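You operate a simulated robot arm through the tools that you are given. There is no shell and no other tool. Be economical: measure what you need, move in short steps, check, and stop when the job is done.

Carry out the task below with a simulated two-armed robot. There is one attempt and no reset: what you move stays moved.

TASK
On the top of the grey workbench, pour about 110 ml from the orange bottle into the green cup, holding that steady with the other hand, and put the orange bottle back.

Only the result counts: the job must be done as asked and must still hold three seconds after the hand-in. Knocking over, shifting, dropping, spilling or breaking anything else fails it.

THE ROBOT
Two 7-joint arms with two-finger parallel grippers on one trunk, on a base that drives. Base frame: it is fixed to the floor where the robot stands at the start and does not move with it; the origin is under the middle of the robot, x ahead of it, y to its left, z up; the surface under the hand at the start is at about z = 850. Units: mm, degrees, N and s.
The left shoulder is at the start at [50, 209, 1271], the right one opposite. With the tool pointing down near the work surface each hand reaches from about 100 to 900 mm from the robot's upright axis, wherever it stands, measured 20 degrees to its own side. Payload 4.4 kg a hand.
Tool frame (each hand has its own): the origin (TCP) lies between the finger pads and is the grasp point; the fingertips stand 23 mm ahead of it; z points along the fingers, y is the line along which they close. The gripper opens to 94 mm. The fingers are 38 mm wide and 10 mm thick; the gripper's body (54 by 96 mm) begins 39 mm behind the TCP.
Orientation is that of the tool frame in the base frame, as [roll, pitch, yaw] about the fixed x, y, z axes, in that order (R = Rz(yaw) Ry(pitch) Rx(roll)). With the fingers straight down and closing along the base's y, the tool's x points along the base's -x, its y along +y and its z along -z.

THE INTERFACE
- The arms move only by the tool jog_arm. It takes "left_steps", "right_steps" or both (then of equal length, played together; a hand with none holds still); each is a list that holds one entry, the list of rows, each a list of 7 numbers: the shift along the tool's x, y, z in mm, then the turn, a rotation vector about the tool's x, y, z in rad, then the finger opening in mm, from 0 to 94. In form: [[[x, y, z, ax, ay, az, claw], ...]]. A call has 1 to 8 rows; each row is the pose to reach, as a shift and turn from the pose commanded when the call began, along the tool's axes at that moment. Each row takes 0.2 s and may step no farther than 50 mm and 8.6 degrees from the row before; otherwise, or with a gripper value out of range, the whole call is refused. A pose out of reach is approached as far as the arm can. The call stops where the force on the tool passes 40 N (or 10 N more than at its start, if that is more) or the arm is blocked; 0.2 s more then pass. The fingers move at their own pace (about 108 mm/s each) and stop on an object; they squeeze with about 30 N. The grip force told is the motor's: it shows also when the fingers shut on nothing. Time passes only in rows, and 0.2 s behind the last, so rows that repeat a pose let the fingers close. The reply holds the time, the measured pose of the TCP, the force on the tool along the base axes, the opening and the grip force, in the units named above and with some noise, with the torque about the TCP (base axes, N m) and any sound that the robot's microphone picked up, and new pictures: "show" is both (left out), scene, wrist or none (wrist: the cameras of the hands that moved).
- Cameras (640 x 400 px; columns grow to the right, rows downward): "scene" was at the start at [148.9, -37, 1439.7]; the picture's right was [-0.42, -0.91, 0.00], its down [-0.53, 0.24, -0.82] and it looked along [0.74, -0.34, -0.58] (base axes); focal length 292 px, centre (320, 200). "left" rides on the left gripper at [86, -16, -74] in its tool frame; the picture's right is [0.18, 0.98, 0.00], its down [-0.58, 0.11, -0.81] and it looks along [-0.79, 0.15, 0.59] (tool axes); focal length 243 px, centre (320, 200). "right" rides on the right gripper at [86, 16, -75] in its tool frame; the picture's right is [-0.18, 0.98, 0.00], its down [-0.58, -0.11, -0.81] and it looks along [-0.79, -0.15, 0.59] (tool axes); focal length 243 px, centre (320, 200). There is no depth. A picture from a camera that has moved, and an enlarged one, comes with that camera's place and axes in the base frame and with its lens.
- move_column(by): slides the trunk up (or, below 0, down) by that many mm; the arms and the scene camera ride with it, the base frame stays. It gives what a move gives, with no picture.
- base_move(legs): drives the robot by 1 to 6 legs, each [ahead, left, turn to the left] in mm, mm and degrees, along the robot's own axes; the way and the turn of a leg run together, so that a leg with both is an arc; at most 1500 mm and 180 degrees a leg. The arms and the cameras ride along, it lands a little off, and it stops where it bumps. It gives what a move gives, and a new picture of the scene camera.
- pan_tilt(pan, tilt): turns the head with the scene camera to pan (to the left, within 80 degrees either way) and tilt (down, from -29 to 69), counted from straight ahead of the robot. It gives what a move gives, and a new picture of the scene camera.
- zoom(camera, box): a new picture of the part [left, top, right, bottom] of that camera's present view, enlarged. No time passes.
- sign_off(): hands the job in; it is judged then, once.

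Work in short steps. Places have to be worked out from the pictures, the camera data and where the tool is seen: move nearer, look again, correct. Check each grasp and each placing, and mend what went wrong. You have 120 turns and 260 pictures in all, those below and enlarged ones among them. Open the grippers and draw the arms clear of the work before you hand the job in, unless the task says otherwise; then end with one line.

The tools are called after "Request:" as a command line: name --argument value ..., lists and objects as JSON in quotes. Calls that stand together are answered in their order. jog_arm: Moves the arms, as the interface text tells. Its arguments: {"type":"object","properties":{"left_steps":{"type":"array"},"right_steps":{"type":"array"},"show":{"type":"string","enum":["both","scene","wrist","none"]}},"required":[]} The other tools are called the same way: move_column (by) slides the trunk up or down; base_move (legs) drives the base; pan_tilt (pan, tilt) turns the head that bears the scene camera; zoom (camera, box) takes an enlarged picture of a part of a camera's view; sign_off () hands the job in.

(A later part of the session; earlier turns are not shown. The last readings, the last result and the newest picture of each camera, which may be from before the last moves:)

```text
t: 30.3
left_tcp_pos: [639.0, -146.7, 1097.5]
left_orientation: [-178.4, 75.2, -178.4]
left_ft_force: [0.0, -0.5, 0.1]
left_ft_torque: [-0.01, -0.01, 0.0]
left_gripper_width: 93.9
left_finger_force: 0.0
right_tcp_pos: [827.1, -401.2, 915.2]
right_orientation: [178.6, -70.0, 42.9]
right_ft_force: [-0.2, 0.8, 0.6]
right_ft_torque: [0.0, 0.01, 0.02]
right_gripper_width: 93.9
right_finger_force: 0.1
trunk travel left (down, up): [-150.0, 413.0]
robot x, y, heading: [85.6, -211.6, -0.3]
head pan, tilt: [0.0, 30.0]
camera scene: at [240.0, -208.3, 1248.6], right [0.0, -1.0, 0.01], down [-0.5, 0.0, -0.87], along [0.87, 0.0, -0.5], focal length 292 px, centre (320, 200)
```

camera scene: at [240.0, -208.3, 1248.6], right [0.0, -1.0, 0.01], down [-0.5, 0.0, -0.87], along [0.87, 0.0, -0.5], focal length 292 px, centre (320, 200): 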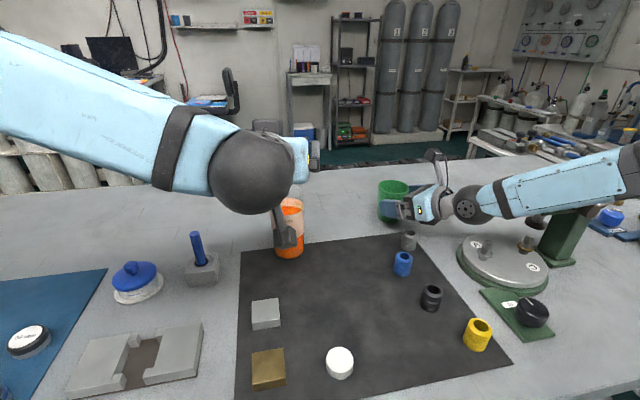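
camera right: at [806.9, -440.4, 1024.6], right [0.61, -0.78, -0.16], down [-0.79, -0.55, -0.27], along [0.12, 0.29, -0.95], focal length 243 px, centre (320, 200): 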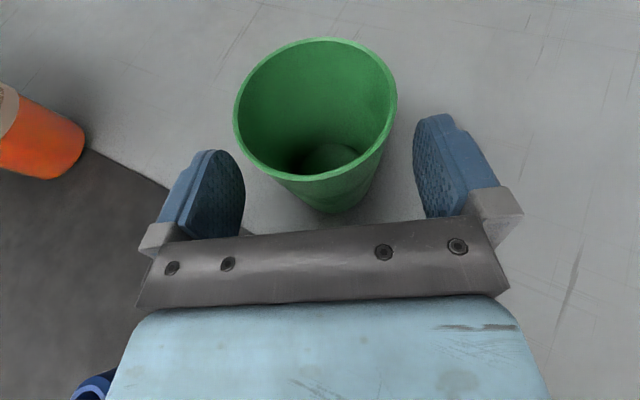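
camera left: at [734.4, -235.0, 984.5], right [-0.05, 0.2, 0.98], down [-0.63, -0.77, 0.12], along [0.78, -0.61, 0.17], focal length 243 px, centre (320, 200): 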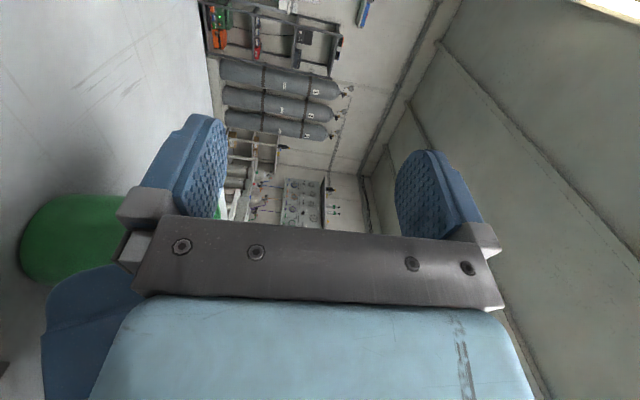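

Now the last bit for the right hand, by driving the base 6 mm ahead and 6 mm left and lowering the trunk 8 mm.

Request:
base_move --legs '[[6, 6, 0]]'

Request:
move_column --by -8

Request:
zoom --camera "right" --box '[0, 0, 640, 400]'

```text
t: 31.0
left_tcp_pos: [647.7, -142.1, 1097.6]
left_orientation: [-179.3, 75.1, -179.3]
left_ft_force: [0.6, 0.2, 0.3]
left_ft_torque: [0.01, -0.03, 0.0]
left_gripper_width: 93.9
left_finger_force: 0.0
right_tcp_pos: [833.9, -398.4, 913.8]
right_orientation: [178.8, -70.0, 42.5]
right_ft_force: [0.3, 0.4, 1.2]
right_ft_torque: [0.0, -0.02, 0.0]
right_gripper_width: 93.9
right_finger_force: 0.1
trunk travel left (down, up): [-150.0, 413.0]
robot x, y, heading: [91.4, -204.1, 0.2]
head pan, tilt: [0.0, 30.0]
camera scene: at [247.2, -205.0, 1248.5], right [0.0, -1.0, 0.0], down [-0.5, 0.0, -0.87], along [0.87, 0.0, -0.5], focal length 292 px, centre (320, 200)
```

scene: 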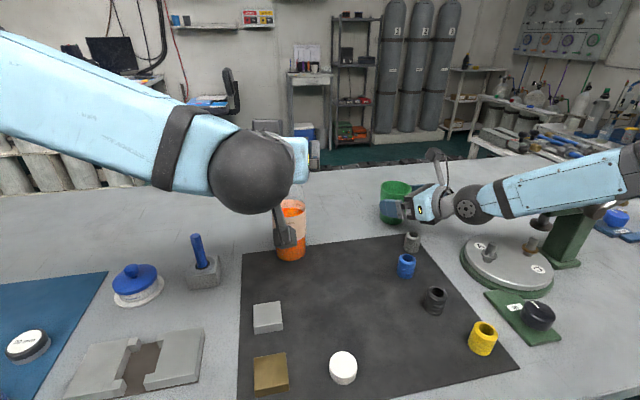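

```text
t: 31.6
left_tcp_pos: [647.0, -140.7, 1091.6]
left_orientation: [-178.9, 75.2, -178.8]
left_ft_force: [-0.1, 0.1, -0.6]
left_ft_torque: [-0.01, 0.01, 0.01]
left_gripper_width: 93.9
left_finger_force: 0.1
right_tcp_pos: [834.3, -394.5, 910.3]
right_orientation: [178.2, -70.1, 43.2]
right_ft_force: [-0.4, 0.0, 0.2]
right_ft_torque: [-0.02, -0.01, -0.01]
right_gripper_width: 94.0
right_finger_force: 0.0
trunk travel left (down, up): [-142.0, 421.0]
robot x, y, heading: [91.7, -206.6, 0.5]
head pan, tilt: [0.0, 30.0]
```

```text
1.00 times, centred on (320, 200) of right (not enlarged: the box is as wide or as high as the picture)
camera zoom: at [813.1, -433.0, 1016.3], right [0.61, -0.78, -0.16], down [-0.79, -0.55, -0.27], along [0.12, 0.29, -0.95], focal length 243 px, centre (320, 200)
```

zoom: 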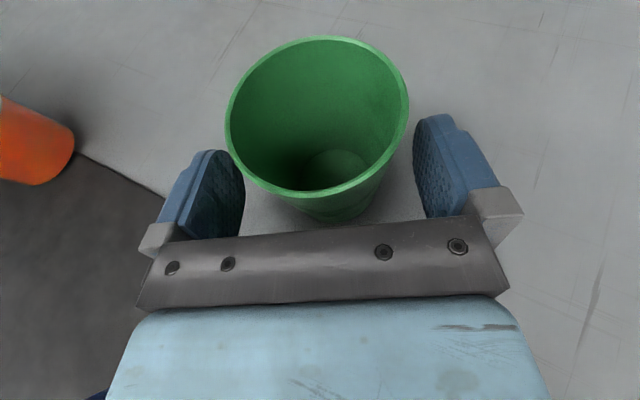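

The cup sits centred between the fingers within the pads' reach. I close in steps while holding the pose.

Request:
jog_arm --right_steps '[[[0, 0, 0, 0, 0, 0, 80], [0, 0, 0, 0, 0, 0, 74], [0, 0, 0, 0, 0, 0, 70], [0, 0, 0, 0, 0, 0, 67], [0, 0, 0, 0, 0, 0, 64]]]' --show "wrist"

```text
t: 32.8
left_tcp_pos: [645.2, -140.1, 1090.2]
left_orientation: [-178.5, 75.3, -178.5]
left_ft_force: [0.3, -0.6, 0.5]
left_ft_torque: [-0.03, -0.03, -0.04]
left_gripper_width: 94.0
left_finger_force: 0.0
right_tcp_pos: [833.0, -396.2, 908.2]
right_orientation: [178.1, -70.0, 43.1]
right_ft_force: [0.3, -1.0, 2.8]
right_ft_torque: [-0.02, -0.02, -0.02]
right_gripper_width: 65.9
right_finger_force: 30.3
trunk travel left (down, up): [-142.0, 421.0]
robot x, y, heading: [86.8, -211.3, 0.1]
head pan, tilt: [0.0, 30.0]
camera right: at [813.4, -433.3, 1015.8], right [0.6, -0.78, -0.16], down [-0.79, -0.55, -0.27], along [0.12, 0.29, -0.95], focal length 243 px, centre (320, 200)
```

right: 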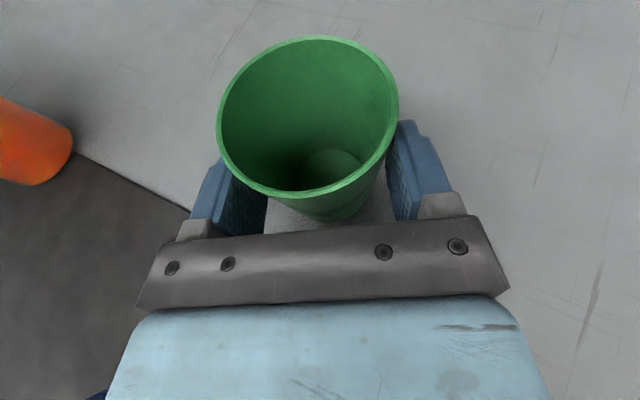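

The cup is held firmly (66 mm, 30 N). Now I bring the left hand forward above the bottle's neck and look.

Request:
jog_arm --left_steps '[[[-7, -4, 28, 0, 0, 0, 94], [-14.8, -7, 55, 0, 0, 0, 94]]]' --show "both"

```text
t: 33.4
left_tcp_pos: [702.4, -146.8, 1089.0]
left_orientation: [-178.6, 75.2, -178.5]
left_ft_force: [0.0, -0.5, 0.5]
left_ft_torque: [0.03, -0.03, 0.0]
left_gripper_width: 93.9
left_finger_force: 0.1
right_tcp_pos: [834.0, -395.0, 908.3]
right_orientation: [178.2, -70.1, 43.1]
right_ft_force: [0.3, 0.3, 2.9]
right_ft_torque: [-0.01, -0.09, -0.02]
right_gripper_width: 65.6
right_finger_force: 30.1
trunk travel left (down, up): [-142.0, 421.0]
robot x, y, heading: [87.2, -205.4, -0.2]
head pan, tilt: [0.0, 30.0]
camera scene: at [246.3, -201.7, 1240.7], right [0.0, -1.0, 0.01], down [-0.5, -0.01, -0.87], along [0.87, 0.0, -0.5], focal length 292 px, centre (320, 200)
camera left: at [607.8, -163.0, 1025.8], right [-0.05, 0.98, -0.18], down [-0.63, 0.11, 0.77], along [0.77, 0.15, 0.61], focal length 243 px, centre (320, 200)
```

scene: 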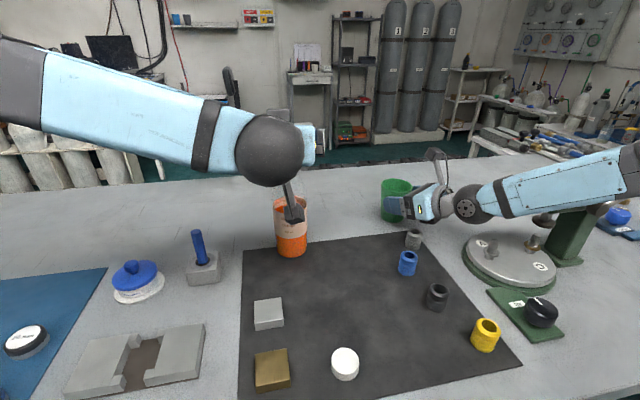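
left: 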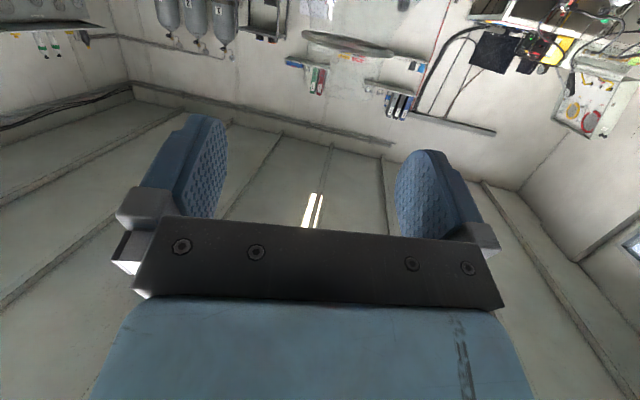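

The mouth ring appears at y≈-145, centred between the fingers. I descend around the bottle to z≈968.

Request:
jog_arm --left_steps '[[[29, 1, 8, 0, 0, 0, 94], [58, 1, 15.5, 0, 0, 0, 94], [87, 1, 23, 0, 0, 0, 94]]]' --show "both"

```text
t: 34.2
left_tcp_pos: [704.6, -148.1, 999.7]
left_orientation: [-178.3, 75.3, -178.4]
left_ft_force: [-0.5, -0.7, 0.5]
left_ft_torque: [-0.01, 0.02, -0.02]
left_gripper_width: 93.8
left_finger_force: 0.1
right_tcp_pos: [832.9, -395.4, 908.4]
right_orientation: [178.2, -70.1, 43.1]
right_ft_force: [1.0, -1.2, 4.5]
right_ft_torque: [0.04, -0.13, -0.03]
right_gripper_width: 65.6
right_finger_force: 30.2
trunk travel left (down, up): [-142.0, 421.0]
robot x, y, heading: [90.2, -209.6, -0.0]
head pan, tilt: [0.0, 30.0]
camera scene: at [246.2, -201.6, 1240.7], right [0.0, -1.0, 0.01], down [-0.5, -0.01, -0.87], along [0.87, 0.0, -0.5], focal length 292 px, centre (320, 200)
camera left: at [609.4, -162.4, 935.5], right [-0.05, 0.98, -0.18], down [-0.63, 0.11, 0.77], along [0.77, 0.15, 0.61], focal length 243 px, centre (320, 200)
```

scene: 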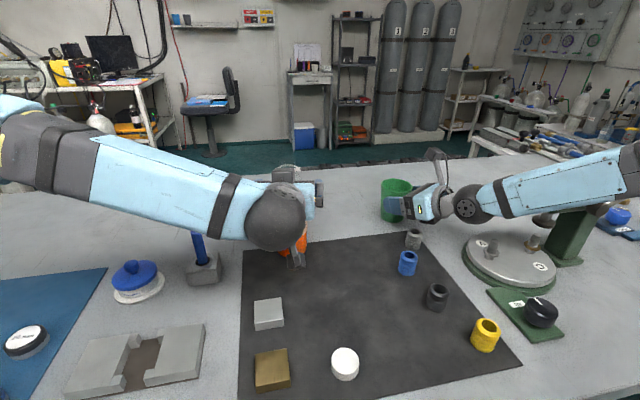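
left: 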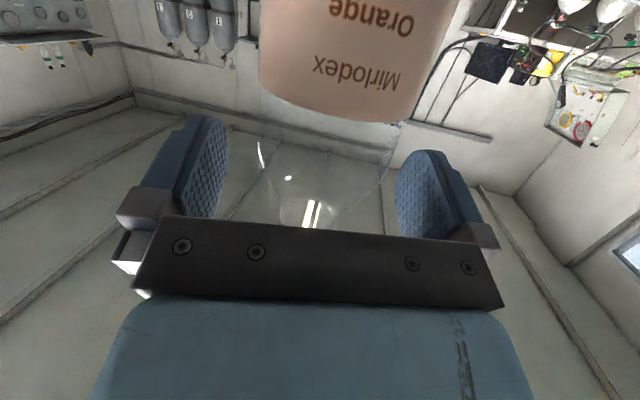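

The bottle is centred (y≈-147); its label ends at z≈962. I descend 40 mm more so that the pads hold the straight part, and close gently.

Request:
jog_arm --left_steps '[[[20, 1, 5, 0, 0, 0, 94], [39, 1, 9, 0, 0, 0, 94], [39, 1, 9, 0, 0, 0, 80], [39, 1, 9, 0, 0, 0, 74], [39, 1, 9, 0, 0, 0, 70], [39, 1, 9, 0, 0, 0, 66], [39, 1, 9, 0, 0, 0, 62], [39, 1, 9, 0, 0, 0, 58]]]' --show "both"

```text
t: 36.0
left_tcp_pos: [703.3, -145.7, 958.7]
left_orientation: [-178.5, 75.1, -178.4]
left_ft_force: [0.4, -4.2, -0.7]
left_ft_torque: [-0.61, 0.02, -0.27]
left_gripper_width: 62.5
left_finger_force: 29.9
right_tcp_pos: [833.6, -394.9, 908.0]
right_orientation: [178.2, -70.0, 43.0]
right_ft_force: [1.0, 0.2, 5.3]
right_ft_torque: [0.1, -0.11, 0.01]
right_gripper_width: 65.6
right_finger_force: 30.2
trunk travel left (down, up): [-142.0, 421.0]
robot x, y, heading: [90.4, -208.4, 0.0]
head pan, tilt: [0.0, 30.0]
camera scene: at [246.1, -201.6, 1240.6], right [0.0, -1.0, 0.01], down [-0.5, -0.01, -0.87], along [0.87, 0.0, -0.5], focal length 292 px, centre (320, 200)
camera left: at [608.7, -161.8, 896.6], right [-0.05, 0.98, -0.18], down [-0.63, 0.11, 0.77], along [0.77, 0.15, 0.61], focal length 243 px, centre (320, 200)
```

scene: 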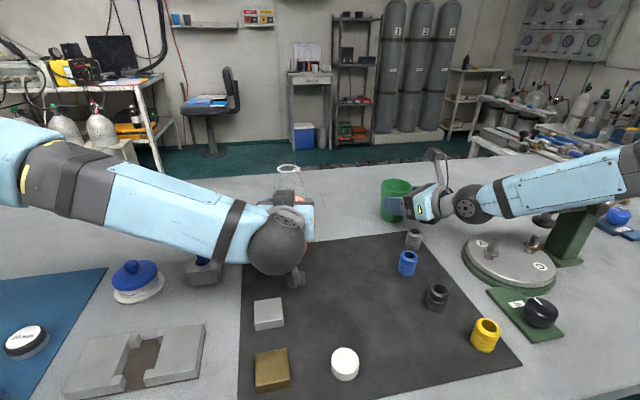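
left: 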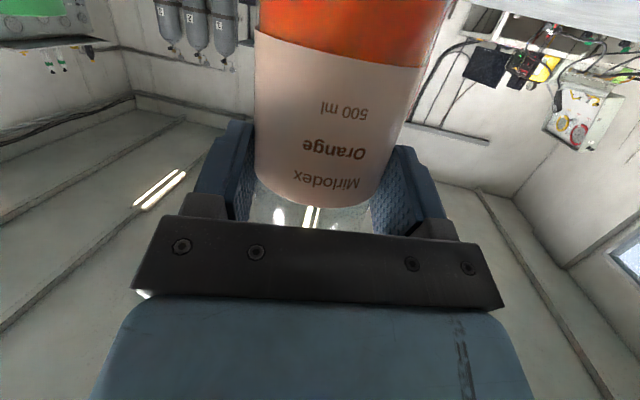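

Bottle gripped (62.5 mm, 30 N) at TCP (703,-146,959). I lift it straight up and read the weight.

Request:
jog_arm --left_steps '[[[-19, 0, -5, 0, 0, 0, 58], [-38, 0, -10, 0, 0, 0, 58], [-58, 0, -15.5, 0, 0, 0, 58], [-77, 0, -20.6, 0, 0, 0, 58], [-97, 0, -26, 0, 0, 0, 58]]]' --show "none"

Request:
jog_arm --left_steps '[[[0, 0, 0, 0, 0, 0, 58], [0, 0, 0, 0, 0, 0, 58]]]' --show "both"

Request:
jog_arm --left_steps '[[[0, 0, 0, 0, 0, 0, 58]]]' --show "none"

Request:
jog_arm --left_steps '[[[0, 0, 0, 0, 0, 0, 58]]]' --show "none"

```text
t: 37.2
left_tcp_pos: [701.5, -144.3, 1062.0]
left_orientation: [-178.4, 75.1, -178.4]
left_ft_force: [-0.2, 0.4, -2.1]
left_ft_torque: [-0.03, 0.06, 0.01]
left_gripper_width: 63.7
left_finger_force: 30.2
right_tcp_pos: [833.4, -395.6, 908.1]
right_orientation: [178.2, -69.9, 43.1]
right_ft_force: [0.3, -0.4, 6.0]
right_ft_torque: [0.15, -0.06, -0.01]
right_gripper_width: 66.0
right_finger_force: 29.7
trunk travel left (down, up): [-142.0, 421.0]
robot x, y, heading: [91.2, -205.9, 0.1]
head pan, tilt: [0.0, 30.0]
```

```text
t: 37.8
left_tcp_pos: [702.3, -144.7, 1060.7]
left_orientation: [-178.6, 75.1, -178.5]
left_ft_force: [0.6, -0.3, -2.4]
left_ft_torque: [-0.06, 0.03, -0.02]
left_gripper_width: 63.9
left_finger_force: 30.2
right_tcp_pos: [832.9, -395.4, 907.9]
right_orientation: [178.3, -70.0, 43.1]
right_ft_force: [0.1, -0.4, 5.1]
right_ft_torque: [0.15, -0.09, 0.0]
right_gripper_width: 65.7
right_finger_force: 30.2
trunk travel left (down, up): [-142.0, 421.0]
robot x, y, heading: [88.0, -205.9, -0.3]
head pan, tilt: [0.0, 30.0]
camera scene: at [246.1, -201.6, 1240.7], right [0.0, -1.0, 0.01], down [-0.5, -0.01, -0.87], along [0.87, 0.0, -0.5], focal length 292 px, centre (320, 200)
camera left: at [606.9, -160.4, 997.1], right [-0.05, 0.98, -0.18], down [-0.63, 0.11, 0.77], along [0.77, 0.15, 0.61], focal length 243 px, centre (320, 200)
```

scene: 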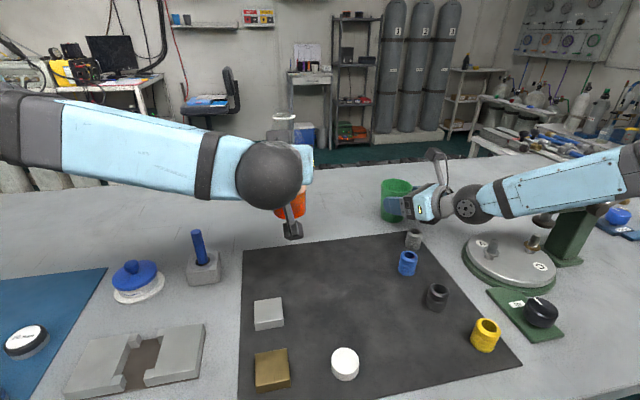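
left: 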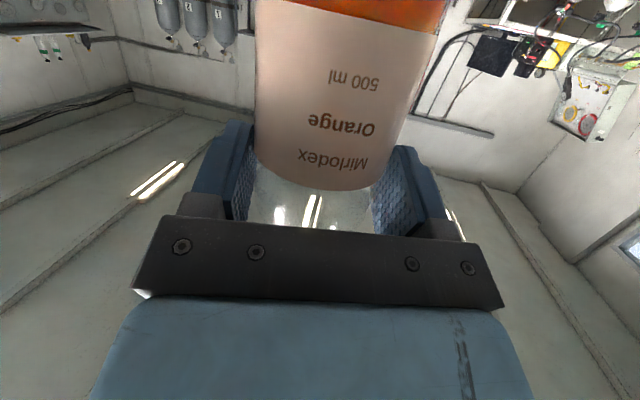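

```text
t: 38.2
left_tcp_pos: [701.0, -146.0, 1060.1]
left_orientation: [-178.4, 75.2, -178.5]
left_ft_force: [-0.2, -0.2, -3.7]
left_ft_torque: [-0.02, 0.03, 0.04]
left_gripper_width: 63.5
left_finger_force: 30.1
right_tcp_pos: [833.3, -395.3, 908.5]
right_orientation: [178.3, -69.9, 43.0]
right_ft_force: [-0.1, 0.3, 4.9]
right_ft_torque: [0.12, -0.09, 0.01]
right_gripper_width: 65.5
right_finger_force: 30.0
trunk travel left (down, up): [-142.0, 421.0]
robot x, y, heading: [90.9, -207.9, -0.2]
head pan, tilt: [0.0, 30.0]
```

```text
t: 38.6
left_tcp_pos: [702.5, -143.2, 1061.6]
left_orientation: [-178.4, 75.3, -178.4]
left_ft_force: [-1.1, 0.0, -3.8]
left_ft_torque: [-0.01, 0.04, -0.04]
left_gripper_width: 63.6
left_finger_force: 30.3
right_tcp_pos: [833.1, -395.2, 908.0]
right_orientation: [178.2, -70.1, 43.1]
right_ft_force: [1.1, 0.4, 5.7]
right_ft_torque: [0.12, -0.06, 0.03]
right_gripper_width: 65.8
right_finger_force: 30.1
trunk travel left (down, up): [-142.0, 421.0]
robot x, y, heading: [92.0, -206.5, -0.2]
head pan, tilt: [0.0, 30.0]
```

The weight reads ~3.2 N. The label looks slightly lower in the hand than before the lift; I check whether it is slipping.

Request:
zoom --camera "left" --box '[160, 0, 480, 200]'

Request:
zoom --camera "scene" --box '[240, 90, 440, 240]'

```text
2.00 times, centred on (320, 100) of left
camera zoom: at [606.9, -160.4, 997.1], right [-0.05, 0.98, -0.18], down [-0.63, 0.11, 0.77], along [0.77, 0.15, 0.61], focal length 485 px, centre (320, 400)
```

zoom: 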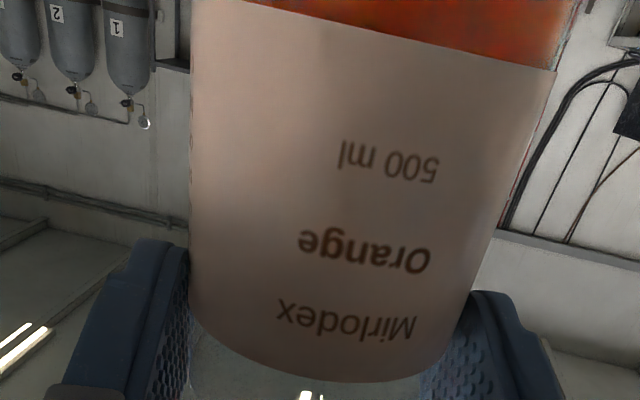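

```text
2.67 times, centred on (340, 165) of scene
camera zoom: at [246.0, -201.5, 1240.7], right [0.0, -1.0, 0.01], down [-0.5, -0.01, -0.87], along [0.87, 0.0, -0.5], focal length 778 px, centre (267, 293)
```

zoom: 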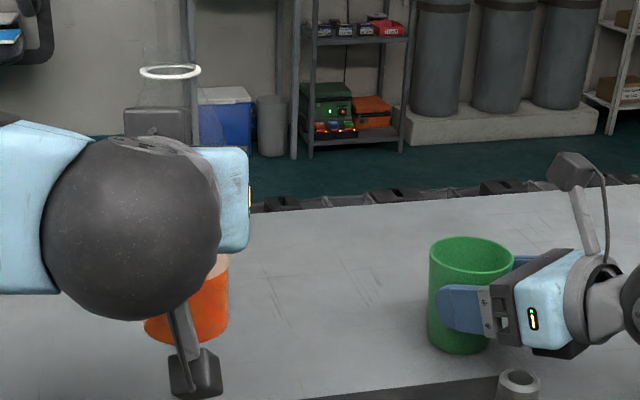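

No further slipping. I carry the bottle upright and gently to the place beside the cup.

Request:
jog_arm --left_steps '[[[-5, -15, 13, 0, 0, 0, 58], [-11, -33, 29, 0, 0, 0, 58], [-17, -51, 45, 0, 0, 0, 58], [-23, -70, 61, 0, 0, 0, 58], [-30, -89, 77, 0, 0, 0, 58], [-36, -107, 93, 0, 0, 0, 58], [-42, -125, 109, 0, 0, 0, 58], [-47, -140, 122, 0, 0, 0, 58]]]' --show "both"

```text
t: 40.4
left_tcp_pos: [834.5, -284.8, 1075.5]
left_orientation: [-178.5, 75.3, -178.5]
left_ft_force: [0.0, 0.5, -3.1]
left_ft_torque: [-0.01, 0.07, 0.05]
left_gripper_width: 63.7
left_finger_force: 30.3
right_tcp_pos: [833.9, -396.0, 907.9]
right_orientation: [178.2, -69.8, 43.0]
right_ft_force: [-0.8, 0.7, 2.9]
right_ft_torque: [0.12, -0.03, 0.06]
right_gripper_width: 65.5
right_finger_force: 30.2
trunk travel left (down, up): [-142.0, 421.0]
robot x, y, heading: [86.8, -209.2, -0.1]
head pan, tilt: [0.0, 30.0]
camera scene: at [246.0, -201.5, 1240.7], right [0.0, -1.0, 0.01], down [-0.5, -0.01, -0.87], along [0.87, 0.0, -0.5], focal length 292 px, centre (320, 200)
camera left: at [738.7, -300.6, 1011.5], right [-0.05, 0.98, -0.18], down [-0.63, 0.11, 0.77], along [0.77, 0.15, 0.61], focal length 243 px, centre (320, 200)
```

scene: 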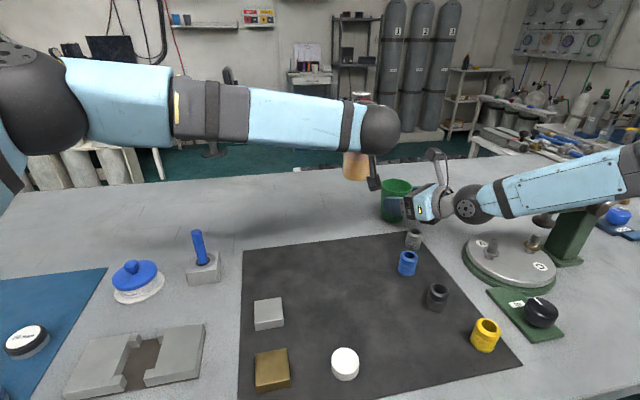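
left: 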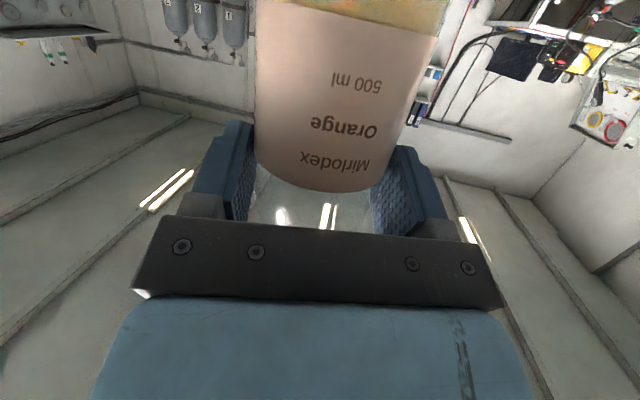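

The liquid's colour below the label looks odd; I take a closer look before tilting.

Request:
zoom --camera "scene" --box '[310, 80, 450, 240]'

Request:
zoom --camera "right" --box '[0, 0, 640, 400]'

```text
2.50 times, centred on (380, 160) of scene
camera zoom: at [246.0, -201.5, 1240.7], right [0.0, -1.0, 0.01], down [-0.5, -0.01, -0.87], along [0.87, 0.0, -0.5], focal length 730 px, centre (170, 300)
```

zoom: 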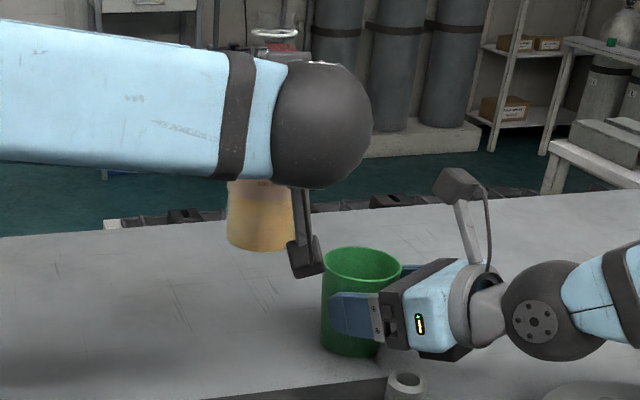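

```text
1.00 times, centred on (320, 200) of right (not enlarged: the box is as wide or as high as the picture)
camera zoom: at [813.0, -433.2, 1015.2], right [0.6, -0.78, -0.16], down [-0.79, -0.55, -0.27], along [0.12, 0.29, -0.95], focal length 243 px, centre (320, 200)
```

zoom: 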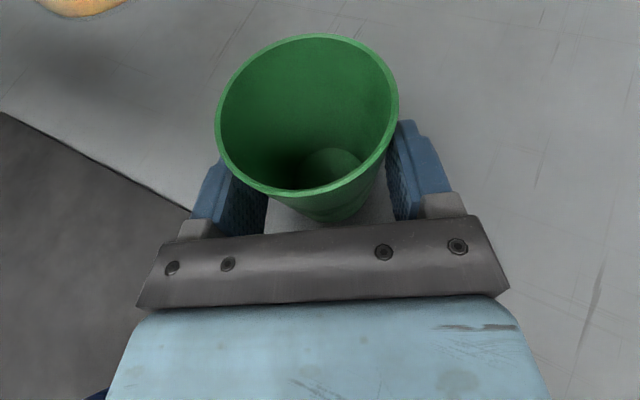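

The bottle is simply seen through in other light; its weight is unchanged and the cup is empty and held. I tilt to 57° (below the expected pour onset) while moving to the pouring place.

Request:
jog_arm --left_steps '[[[5, -1, 1, -0.026, 0, 0.097, 58], [13, -2, 3, -0.062, 0, 0.23, 58], [23, -4, 6, -0.098, 0, 0.365, 58], [34, -7, 9, -0.134, 0, 0.5, 58], [45, -9, 12, -0.17, 0, 0.635, 58], [56, -11, 15, -0.205, 0, 0.765, 58], [66, -13, 18, -0.235, 0, 0.878, 58], [72, -15, 19, -0.259, 0, 0.966, 58]]]' --show "both"

Request:
zoom --camera "right" --box '[0, 0, 640, 400]'

```text
t: 42.2
left_tcp_pos: [831.6, -299.5, 1001.2]
left_orientation: [99.2, 31.8, 107.7]
left_ft_force: [-1.6, 2.6, 1.1]
left_ft_torque: [0.59, -0.23, 0.16]
left_gripper_width: 63.7
left_finger_force: 30.5
right_tcp_pos: [833.7, -395.0, 909.0]
right_orientation: [178.2, -69.9, 43.2]
right_ft_force: [-0.9, 1.1, 1.8]
right_ft_torque: [0.15, 0.0, 0.01]
right_gripper_width: 65.7
right_finger_force: 30.1
trunk travel left (down, up): [-142.0, 421.0]
robot x, y, heading: [94.2, -207.5, 0.0]
head pan, tilt: [0.0, 30.0]
camera scene: at [246.0, -201.4, 1240.7], right [0.0, -1.0, 0.01], down [-0.5, -0.01, -0.87], along [0.87, 0.0, -0.5], focal length 292 px, centre (320, 200)
camera left: at [736.6, -253.9, 953.6], right [-0.05, 0.68, 0.73], down [-0.63, -0.59, 0.51], along [0.78, -0.43, 0.46], focal length 243 px, centre (320, 200)
```

scene: 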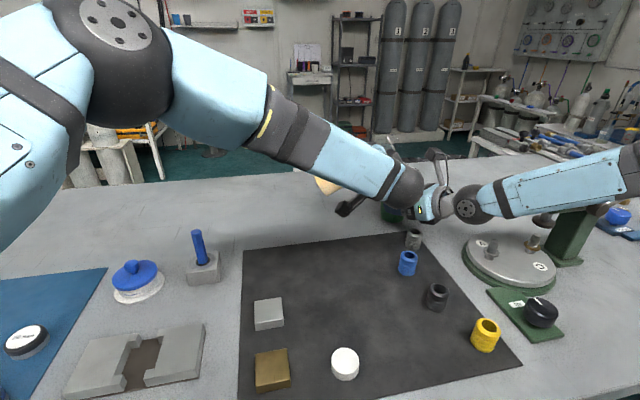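
left: 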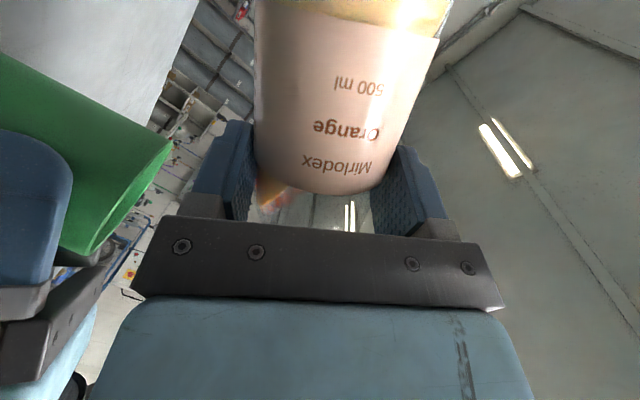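

```text
1.00 times, centred on (320, 200) of right (not enlarged: the box is as wide or as high as the picture)
camera zoom: at [813.0, -433.2, 1015.1], right [0.6, -0.78, -0.16], down [-0.79, -0.55, -0.27], along [0.12, 0.29, -0.95], focal length 243 px, centre (320, 200)
```

zoom: 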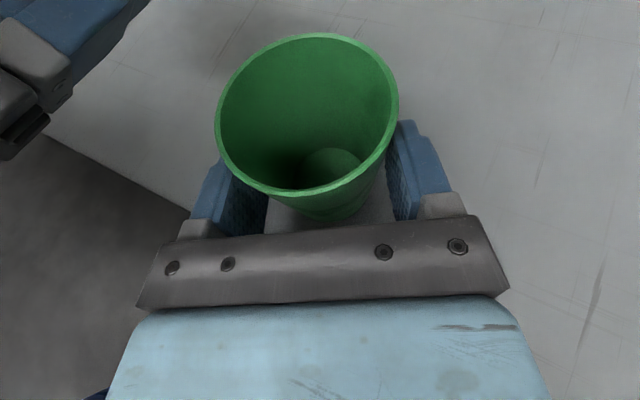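

The left force reading looks unlike pure weight; I hold still and read again to tell contact from sloshing.

Request:
jog_arm --left_steps '[[[0, 0, 0, 0, 0, 0, 58], [0, 0, 0, 0, 0, 0, 58]]]' --show "none"

Request:
pan_tilt --pan -20 --tilt 25

Request:
zoom --camera "left" --box '[0, 60, 320, 260]'

```text
t: 42.8
left_tcp_pos: [832.0, -300.3, 1000.8]
left_orientation: [99.3, 31.9, 107.6]
left_ft_force: [-0.6, 2.1, 0.4]
left_ft_torque: [0.6, -0.23, 0.14]
left_gripper_width: 63.5
left_finger_force: 29.3
right_tcp_pos: [833.2, -395.3, 907.5]
right_orientation: [178.2, -69.9, 43.1]
right_ft_force: [-0.9, 0.2, 2.2]
right_ft_torque: [0.07, -0.02, 0.04]
right_gripper_width: 65.7
right_finger_force: 29.6
trunk travel left (down, up): [-142.0, 421.0]
robot x, y, heading: [87.7, -205.1, -0.1]
head pan, tilt: [0.0, 30.0]
```

```text
t: 43.6
left_tcp_pos: [831.1, -299.8, 1001.5]
left_orientation: [99.2, 32.0, 107.7]
left_ft_force: [0.3, -0.7, -3.5]
left_ft_torque: [-0.2, 0.03, -0.02]
left_gripper_width: 63.7
left_finger_force: 30.0
right_tcp_pos: [832.3, -395.0, 908.3]
right_orientation: [178.2, -69.9, 43.2]
right_ft_force: [-0.3, -0.2, 1.3]
right_ft_torque: [0.04, 0.03, 0.03]
right_gripper_width: 65.5
right_finger_force: 30.5
trunk travel left (down, up): [-142.0, 421.0]
robot x, y, heading: [92.4, -205.9, -0.3]
head pan, tilt: [-20.0, 25.0]
camera scene: at [242.1, -232.7, 1248.8], right [-0.34, -0.94, 0.0], down [-0.39, 0.14, -0.91], along [0.85, -0.31, -0.42], focal length 292 px, centre (320, 200)
```

scene: 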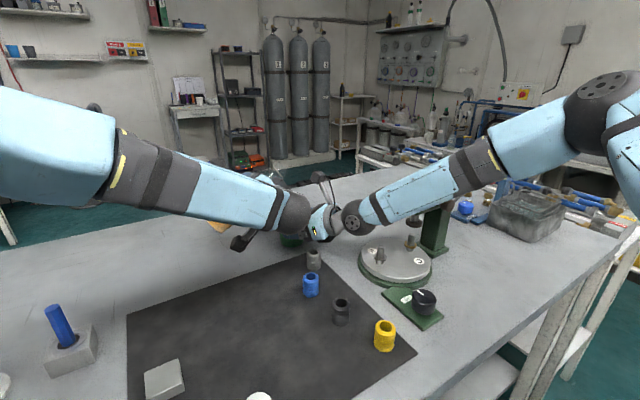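

```text
2.00 times, centred on (160, 160) of left
camera zoom: at [736.6, -253.9, 953.6], right [-0.05, 0.69, 0.73], down [-0.63, -0.59, 0.51], along [0.78, -0.43, 0.46], focal length 485 px, centre (640, 280)
```

zoom: 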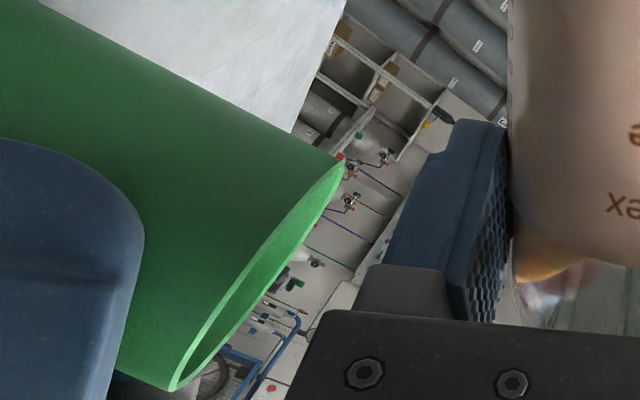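

The force has settled to the plain weight (-3.5 N), so it was sloshing. I tilt on slowly to about 70°, lowering slightly.

Request:
jog_arm --left_steps '[[[0, -2, 0, -0.007, 0, 0.027, 58], [0.5, -4, 0, -0.014, 0, 0.053, 58], [1, -6, 0, -0.021, 0, 0.08, 58], [1, -8, 0, -0.028, 0, 0.106, 58], [1, -10, 0, -0.036, 0, 0.133, 58], [1.5, -12, 0, -0.043, 0, 0.16, 58], [2, -13, 0.5, -0.05, 0, 0.186, 58], [2, -14, 0.5, -0.057, 0, 0.213, 58]]]' --show "wrist"

Request:
zoom --camera "right" --box '[0, 0, 640, 400]'

```text
t: 45.4
left_tcp_pos: [832.0, -306.7, 989.0]
left_orientation: [95.2, 19.9, 106.0]
left_ft_force: [-0.7, -0.6, -2.7]
left_ft_torque: [-0.18, 0.03, 0.02]
left_gripper_width: 63.5
left_finger_force: 29.7
right_tcp_pos: [832.8, -395.9, 907.2]
right_orientation: [178.1, -69.9, 43.1]
right_ft_force: [-0.3, -0.5, 1.2]
right_ft_torque: [0.02, 0.02, 0.01]
right_gripper_width: 65.5
right_finger_force: 30.1
trunk travel left (down, up): [-142.0, 421.0]
robot x, y, heading: [91.6, -206.6, 0.1]
head pan, tilt: [-20.0, 25.0]
camera left: at [737.0, -250.7, 951.5], right [-0.05, 0.51, 0.86], down [-0.63, -0.68, 0.37], along [0.78, -0.52, 0.36], focal length 243 px, centre (320, 200)
```

left: 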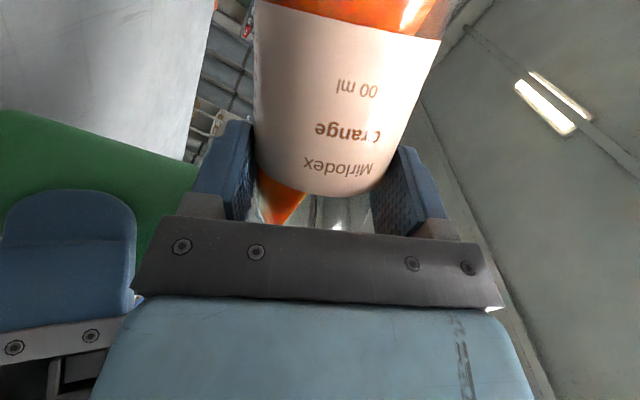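

```text
1.00 times, centred on (320, 200) of right (not enlarged: the box is as wide or as high as the picture)
camera zoom: at [813.0, -433.3, 1015.0], right [0.6, -0.78, -0.16], down [-0.79, -0.55, -0.27], along [0.12, 0.29, -0.95], focal length 243 px, centre (320, 200)
```

zoom: 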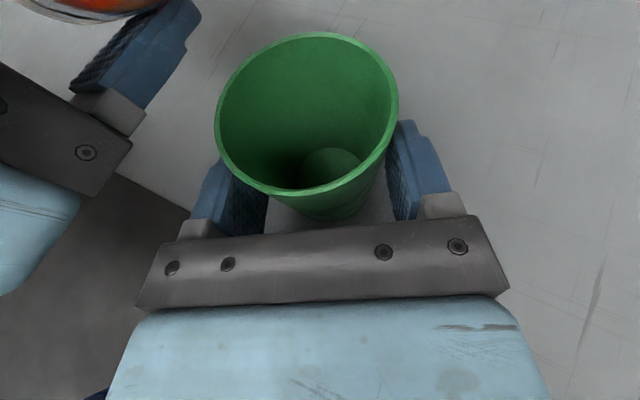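

No flow yet. I tilt a further 4° slowly and watch the cup.

Request:
jog_arm --left_steps '[[[0, 0, 0, -0.0045, 0, 0.0168, 58], [0, 0, 0, -0.009, 0, 0.0336, 58], [0, 0, 0, -0.0135, 0, 0.0504, 58], [0, 0, 0, -0.018, 0, 0.0672, 58], [0, 0, 0, -0.018, 0, 0.0672, 58], [0, 0, 0, -0.018, 0, 0.0672, 58], [0, 0, 0, -0.018, 0, 0.0672, 58]]]' --show "wrist"

Request:
zoom --camera "right" --box '[0, 0, 640, 400]'

```text
t: 47.0
left_tcp_pos: [831.6, -306.4, 989.1]
left_orientation: [94.2, 16.0, 105.5]
left_ft_force: [0.5, 0.3, -3.4]
left_ft_torque: [-0.14, 0.06, 0.0]
left_gripper_width: 64.0
left_finger_force: 30.3
right_tcp_pos: [833.7, -395.5, 908.1]
right_orientation: [178.2, -69.9, 43.1]
right_ft_force: [-0.2, -0.6, 0.3]
right_ft_torque: [-0.01, 0.02, -0.01]
right_gripper_width: 65.6
right_finger_force: 29.8
trunk travel left (down, up): [-142.0, 421.0]
robot x, y, heading: [90.3, -205.5, -0.0]
head pan, tilt: [-20.0, 25.0]
camera left: at [737.0, -248.3, 955.5], right [-0.05, 0.45, 0.89], down [-0.63, -0.71, 0.32], along [0.78, -0.54, 0.32], focal length 243 px, centre (320, 200)
```

left: 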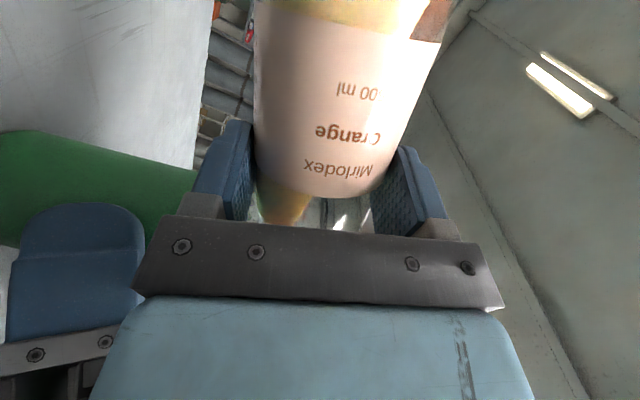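

```text
1.00 times, centred on (320, 200) of right (not enlarged: the box is as wide or as high as the picture)
camera zoom: at [813.0, -433.3, 1014.9], right [0.6, -0.78, -0.16], down [-0.79, -0.55, -0.27], along [0.12, 0.29, -0.95], focal length 243 px, centre (320, 200)
```

zoom: 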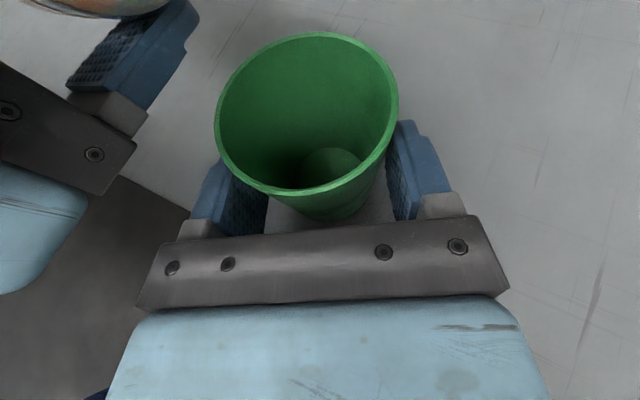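

Still empty at ~74°. Another 3°.

Request:
jog_arm --left_steps '[[[0, 0, 0, -0.0045, 0, 0.0168, 58], [0, 0, 0, -0.009, 0, 0.0336, 58], [0, 0, 0, -0.0135, 0, 0.0504, 58], [0, 0, 0, -0.0135, 0, 0.0504, 58], [0, 0, 0, -0.0135, 0, 0.0504, 58], [0, 0, 0, -0.0135, 0, 0.0504, 58]]]' --show "wrist"

Request:
zoom --camera "right" --box '[0, 0, 640, 400]'

```text
t: 48.4
left_tcp_pos: [832.0, -306.5, 988.8]
left_orientation: [93.4, 13.0, 105.4]
left_ft_force: [-0.2, 0.5, -2.9]
left_ft_torque: [-0.12, 0.06, -0.01]
left_gripper_width: 63.4
left_finger_force: 30.0
right_tcp_pos: [833.5, -396.5, 908.5]
right_orientation: [178.2, -70.0, 43.1]
right_ft_force: [-0.2, 0.2, -0.1]
right_ft_torque: [0.02, 0.06, 0.0]
right_gripper_width: 65.6
right_finger_force: 30.1
trunk travel left (down, up): [-142.0, 421.0]
robot x, y, heading: [93.1, -209.4, 0.1]
head pan, tilt: [-20.0, 25.0]
camera left: at [736.9, -246.2, 958.4], right [-0.05, 0.4, 0.91], down [-0.63, -0.72, 0.28], along [0.78, -0.56, 0.29], focal length 243 px, centre (320, 200)
```

left: 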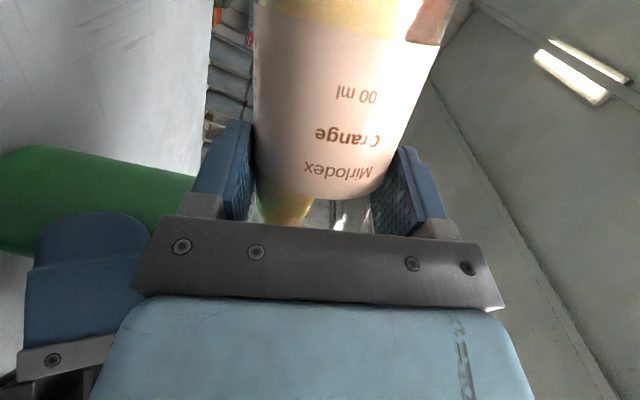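

```text
1.00 times, centred on (320, 200) of right (not enlarged: the box is as wide or as high as the picture)
camera zoom: at [813.0, -433.3, 1014.9], right [0.6, -0.78, -0.16], down [-0.79, -0.55, -0.27], along [0.12, 0.29, -0.95], focal length 243 px, centre (320, 200)
```

zoom: 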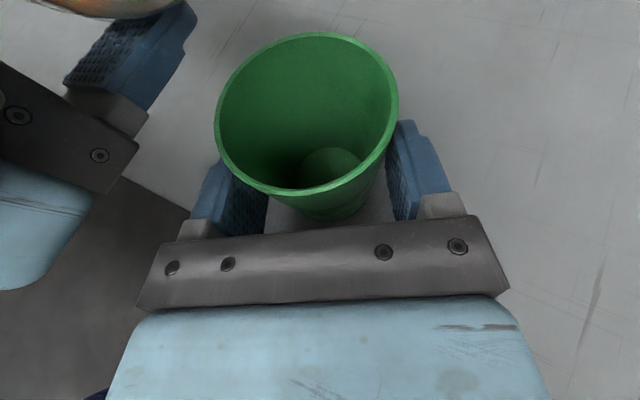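

Still no flow at ~77°. I go on 2.5°.

Request:
jog_arm --left_steps '[[[0, 0, 0, -0.004, 0, 0.0145, 58], [0, 0, 0, -0.008, 0, 0.029, 58], [0, 0, 0, -0.0115, 0, 0.043, 58], [0, 0, 0, -0.0115, 0, 0.043, 58], [0, 0, 0, -0.0115, 0, 0.043, 58], [0, 0, 0, -0.0115, 0, 0.043, 58]]]' --show "wrist"

Request:
zoom --camera "right" --box '[0, 0, 640, 400]'

```text
t: 49.8
left_tcp_pos: [831.6, -305.8, 989.1]
left_orientation: [92.6, 10.6, 105.3]
left_ft_force: [0.8, -0.4, -4.3]
left_ft_torque: [-0.16, 0.04, 0.03]
left_gripper_width: 63.3
left_finger_force: 29.8
right_tcp_pos: [832.7, -396.1, 907.9]
right_orientation: [178.3, -69.9, 43.1]
right_ft_force: [0.3, -0.7, -0.6]
right_ft_torque: [0.01, 0.02, -0.02]
right_gripper_width: 65.4
right_finger_force: 29.7
trunk travel left (down, up): [-142.0, 421.0]
robot x, y, heading: [88.1, -205.2, -0.0]
head pan, tilt: [-20.0, 25.0]
camera left: at [736.4, -244.6, 961.1], right [-0.05, 0.36, 0.93], down [-0.63, -0.74, 0.25], along [0.78, -0.57, 0.27], focal length 243 px, centre (320, 200)
```

left: 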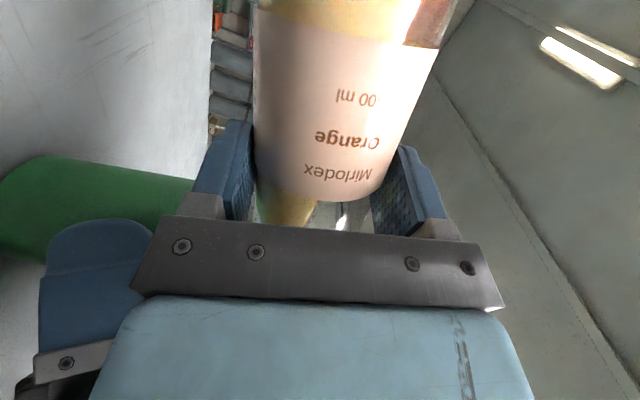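

```text
1.00 times, centred on (320, 200) of right (not enlarged: the box is as wide or as high as the picture)
camera zoom: at [813.0, -433.3, 1014.9], right [0.6, -0.78, -0.16], down [-0.79, -0.55, -0.27], along [0.12, 0.29, -0.95], focal length 243 px, centre (320, 200)
```

zoom: 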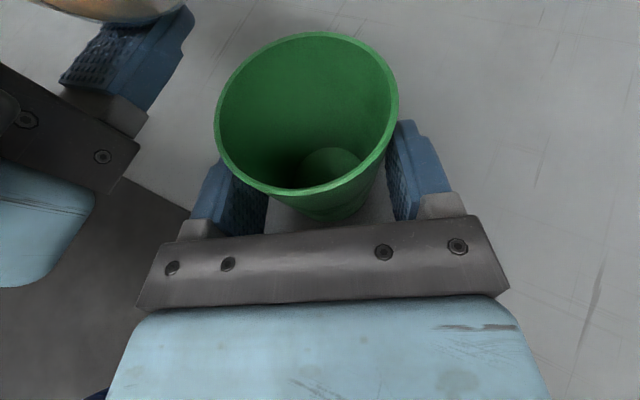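

No flow at ~79.5°. I check in the scene view where the mouth is relative to the cup before going on.

Request:
zoom --camera "scene" --box '[200, 140, 400, 280]'

Request:
jog_arm --left_steps '[[[0, 0, 0, -0.004, 0, 0.0145, 58], [0, 0, 0, -0.008, 0, 0.029, 58], [0, 0, 0, -0.0092, 0, 0.034, 58], [0, 0, 0, -0.0092, 0, 0.034, 58], [0, 0, 0, -0.0092, 0, 0.034, 58]]]' --show "none"

Request:
zoom --camera "right" --box '[0, 0, 640, 400]'

```text
2.86 times, centred on (300, 210) of scene
camera zoom: at [242.1, -232.7, 1248.8], right [-0.34, -0.94, 0.01], down [-0.39, 0.14, -0.91], along [0.85, -0.31, -0.42], focal length 834 px, centre (377, 171)
```

zoom: 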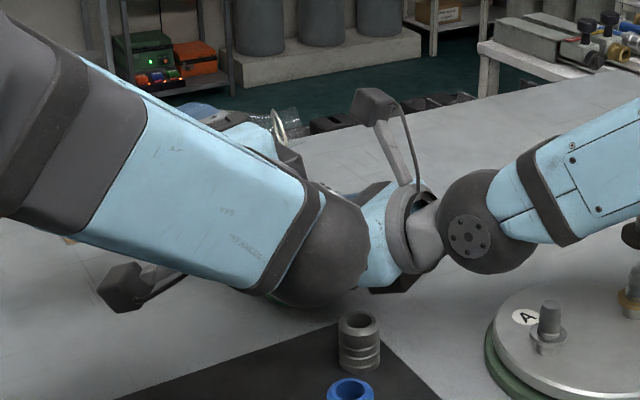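

```text
t: 51.0
left_tcp_pos: [831.1, -305.5, 988.3]
left_orientation: [92.1, 8.8, 105.2]
left_ft_force: [3.1, -0.1, 0.7]
left_ft_torque: [0.54, -0.26, -0.13]
left_gripper_width: 63.4
left_finger_force: 30.4
right_tcp_pos: [833.4, -396.9, 906.6]
right_orientation: [178.3, -69.9, 43.1]
right_ft_force: [0.4, -0.1, -0.3]
right_ft_torque: [-0.02, 0.02, -0.01]
right_gripper_width: 65.6
right_finger_force: 29.9
trunk travel left (down, up): [-142.0, 421.0]
robot x, y, heading: [90.0, -207.8, -0.0]
head pan, tilt: [-20.0, 25.0]
```

```text
1.00 times, centred on (320, 200) of right (not enlarged: the box is as wide or as high as the picture)
camera zoom: at [813.0, -433.3, 1014.9], right [0.6, -0.78, -0.16], down [-0.79, -0.55, -0.27], along [0.12, 0.29, -0.95], focal length 243 px, centre (320, 200)
```

zoom: 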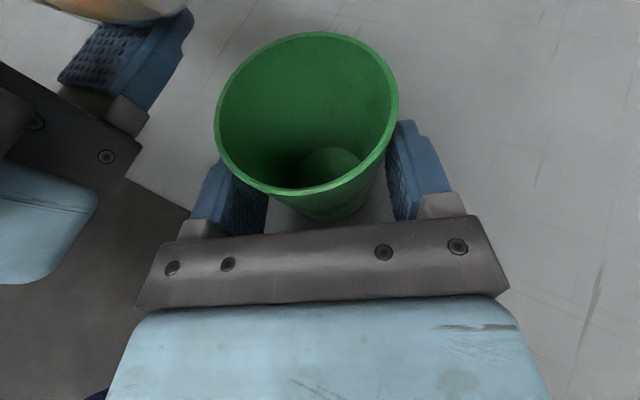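

The mouth is where I want it: centre at about (845,-369,1000), over the cup. The left force again shows an odd value; I hold and read once more.

Request:
jog_arm --left_steps '[[[0, 0, 0, 0, 0, 0, 58], [0, 0, 0, 0, 0, 0, 58]]]' --show "wrist"

Request:
jog_arm --left_steps '[[[0, 0, 0, 0, 0, 0, 58], [0, 0, 0, 0, 0, 0, 58]]]' --show "none"

```text
t: 51.6
left_tcp_pos: [832.3, -305.9, 988.3]
left_orientation: [92.1, 8.6, 105.2]
left_ft_force: [-0.2, 0.3, -3.1]
left_ft_torque: [-0.11, 0.07, -0.02]
left_gripper_width: 63.8
left_finger_force: 29.5
right_tcp_pos: [831.3, -395.2, 907.1]
right_orientation: [178.2, -69.9, 43.0]
right_ft_force: [-0.4, 0.5, -0.2]
right_ft_torque: [0.04, 0.0, 0.0]
right_gripper_width: 65.7
right_finger_force: 30.5
trunk travel left (down, up): [-142.0, 421.0]
robot x, y, heading: [90.3, -209.3, -0.2]
head pan, tilt: [-20.0, 25.0]
camera left: at [736.7, -244.0, 963.4], right [-0.05, 0.33, 0.94], down [-0.63, -0.74, 0.22], along [0.78, -0.58, 0.24], focal length 243 px, centre (320, 200)
```

left: 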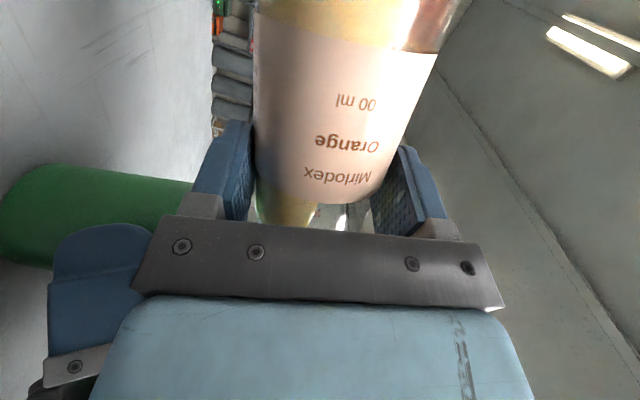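

```text
t: 52.2
left_tcp_pos: [831.5, -305.8, 990.0]
left_orientation: [92.1, 8.8, 105.1]
left_ft_force: [0.1, -0.1, -1.9]
left_ft_torque: [-0.15, 0.04, -0.01]
left_gripper_width: 63.7
left_finger_force: 29.7
right_tcp_pos: [833.2, -396.0, 907.4]
right_orientation: [178.2, -69.9, 43.2]
right_ft_force: [0.2, 0.0, -0.4]
right_ft_torque: [0.02, 0.0, 0.04]
right_gripper_width: 65.5
right_finger_force: 29.8
trunk travel left (down, up): [-142.0, 421.0]
robot x, y, heading: [87.9, -206.7, -0.0]
head pan, tilt: [-20.0, 25.0]
```

It was a passing glitch. At ~81° still nothing flows; 2° more.

Request:
jog_arm --left_steps '[[[0, 0, 0, -0.003, 0, 0.0115, 58], [0, 0, 0, -0.006, 0, 0.023, 58], [0, 0, 0, -0.009, 0, 0.034, 58], [0, 0, 0, -0.009, 0, 0.034, 58], [0, 0, 0, -0.009, 0, 0.034, 58], [0, 0, 0, -0.009, 0, 0.034, 58]]]' --show "none"

Request:
zoom --camera "right" --box '[0, 0, 640, 400]'

```text
t: 53.6
left_tcp_pos: [831.9, -305.3, 988.2]
left_orientation: [91.6, 6.7, 105.3]
left_ft_force: [-0.3, 0.2, -4.0]
left_ft_torque: [-0.12, 0.03, 0.0]
left_gripper_width: 63.6
left_finger_force: 30.3
right_tcp_pos: [832.5, -394.1, 907.5]
right_orientation: [178.1, -69.9, 43.2]
right_ft_force: [0.8, -0.3, 0.7]
right_ft_torque: [-0.04, 0.02, 0.05]
right_gripper_width: 65.6
right_finger_force: 29.8
trunk travel left (down, up): [-142.0, 421.0]
robot x, y, heading: [91.2, -208.2, -0.2]
head pan, tilt: [-20.0, 25.0]
```

```text
1.00 times, centred on (320, 200) of right (not enlarged: the box is as wide or as high as the picture)
camera zoom: at [813.0, -433.3, 1014.9], right [0.6, -0.78, -0.16], down [-0.79, -0.55, -0.27], along [0.12, 0.29, -0.95], focal length 243 px, centre (320, 200)
```

zoom: 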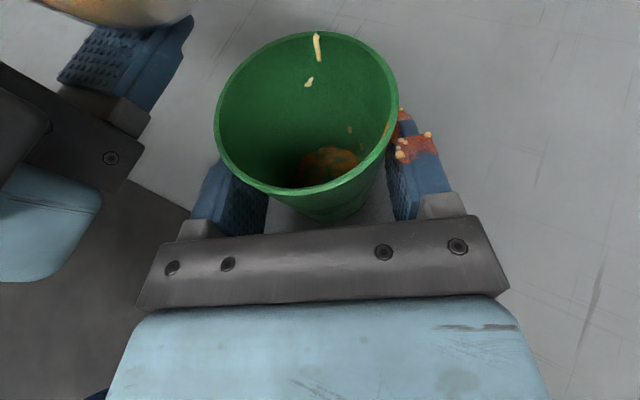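

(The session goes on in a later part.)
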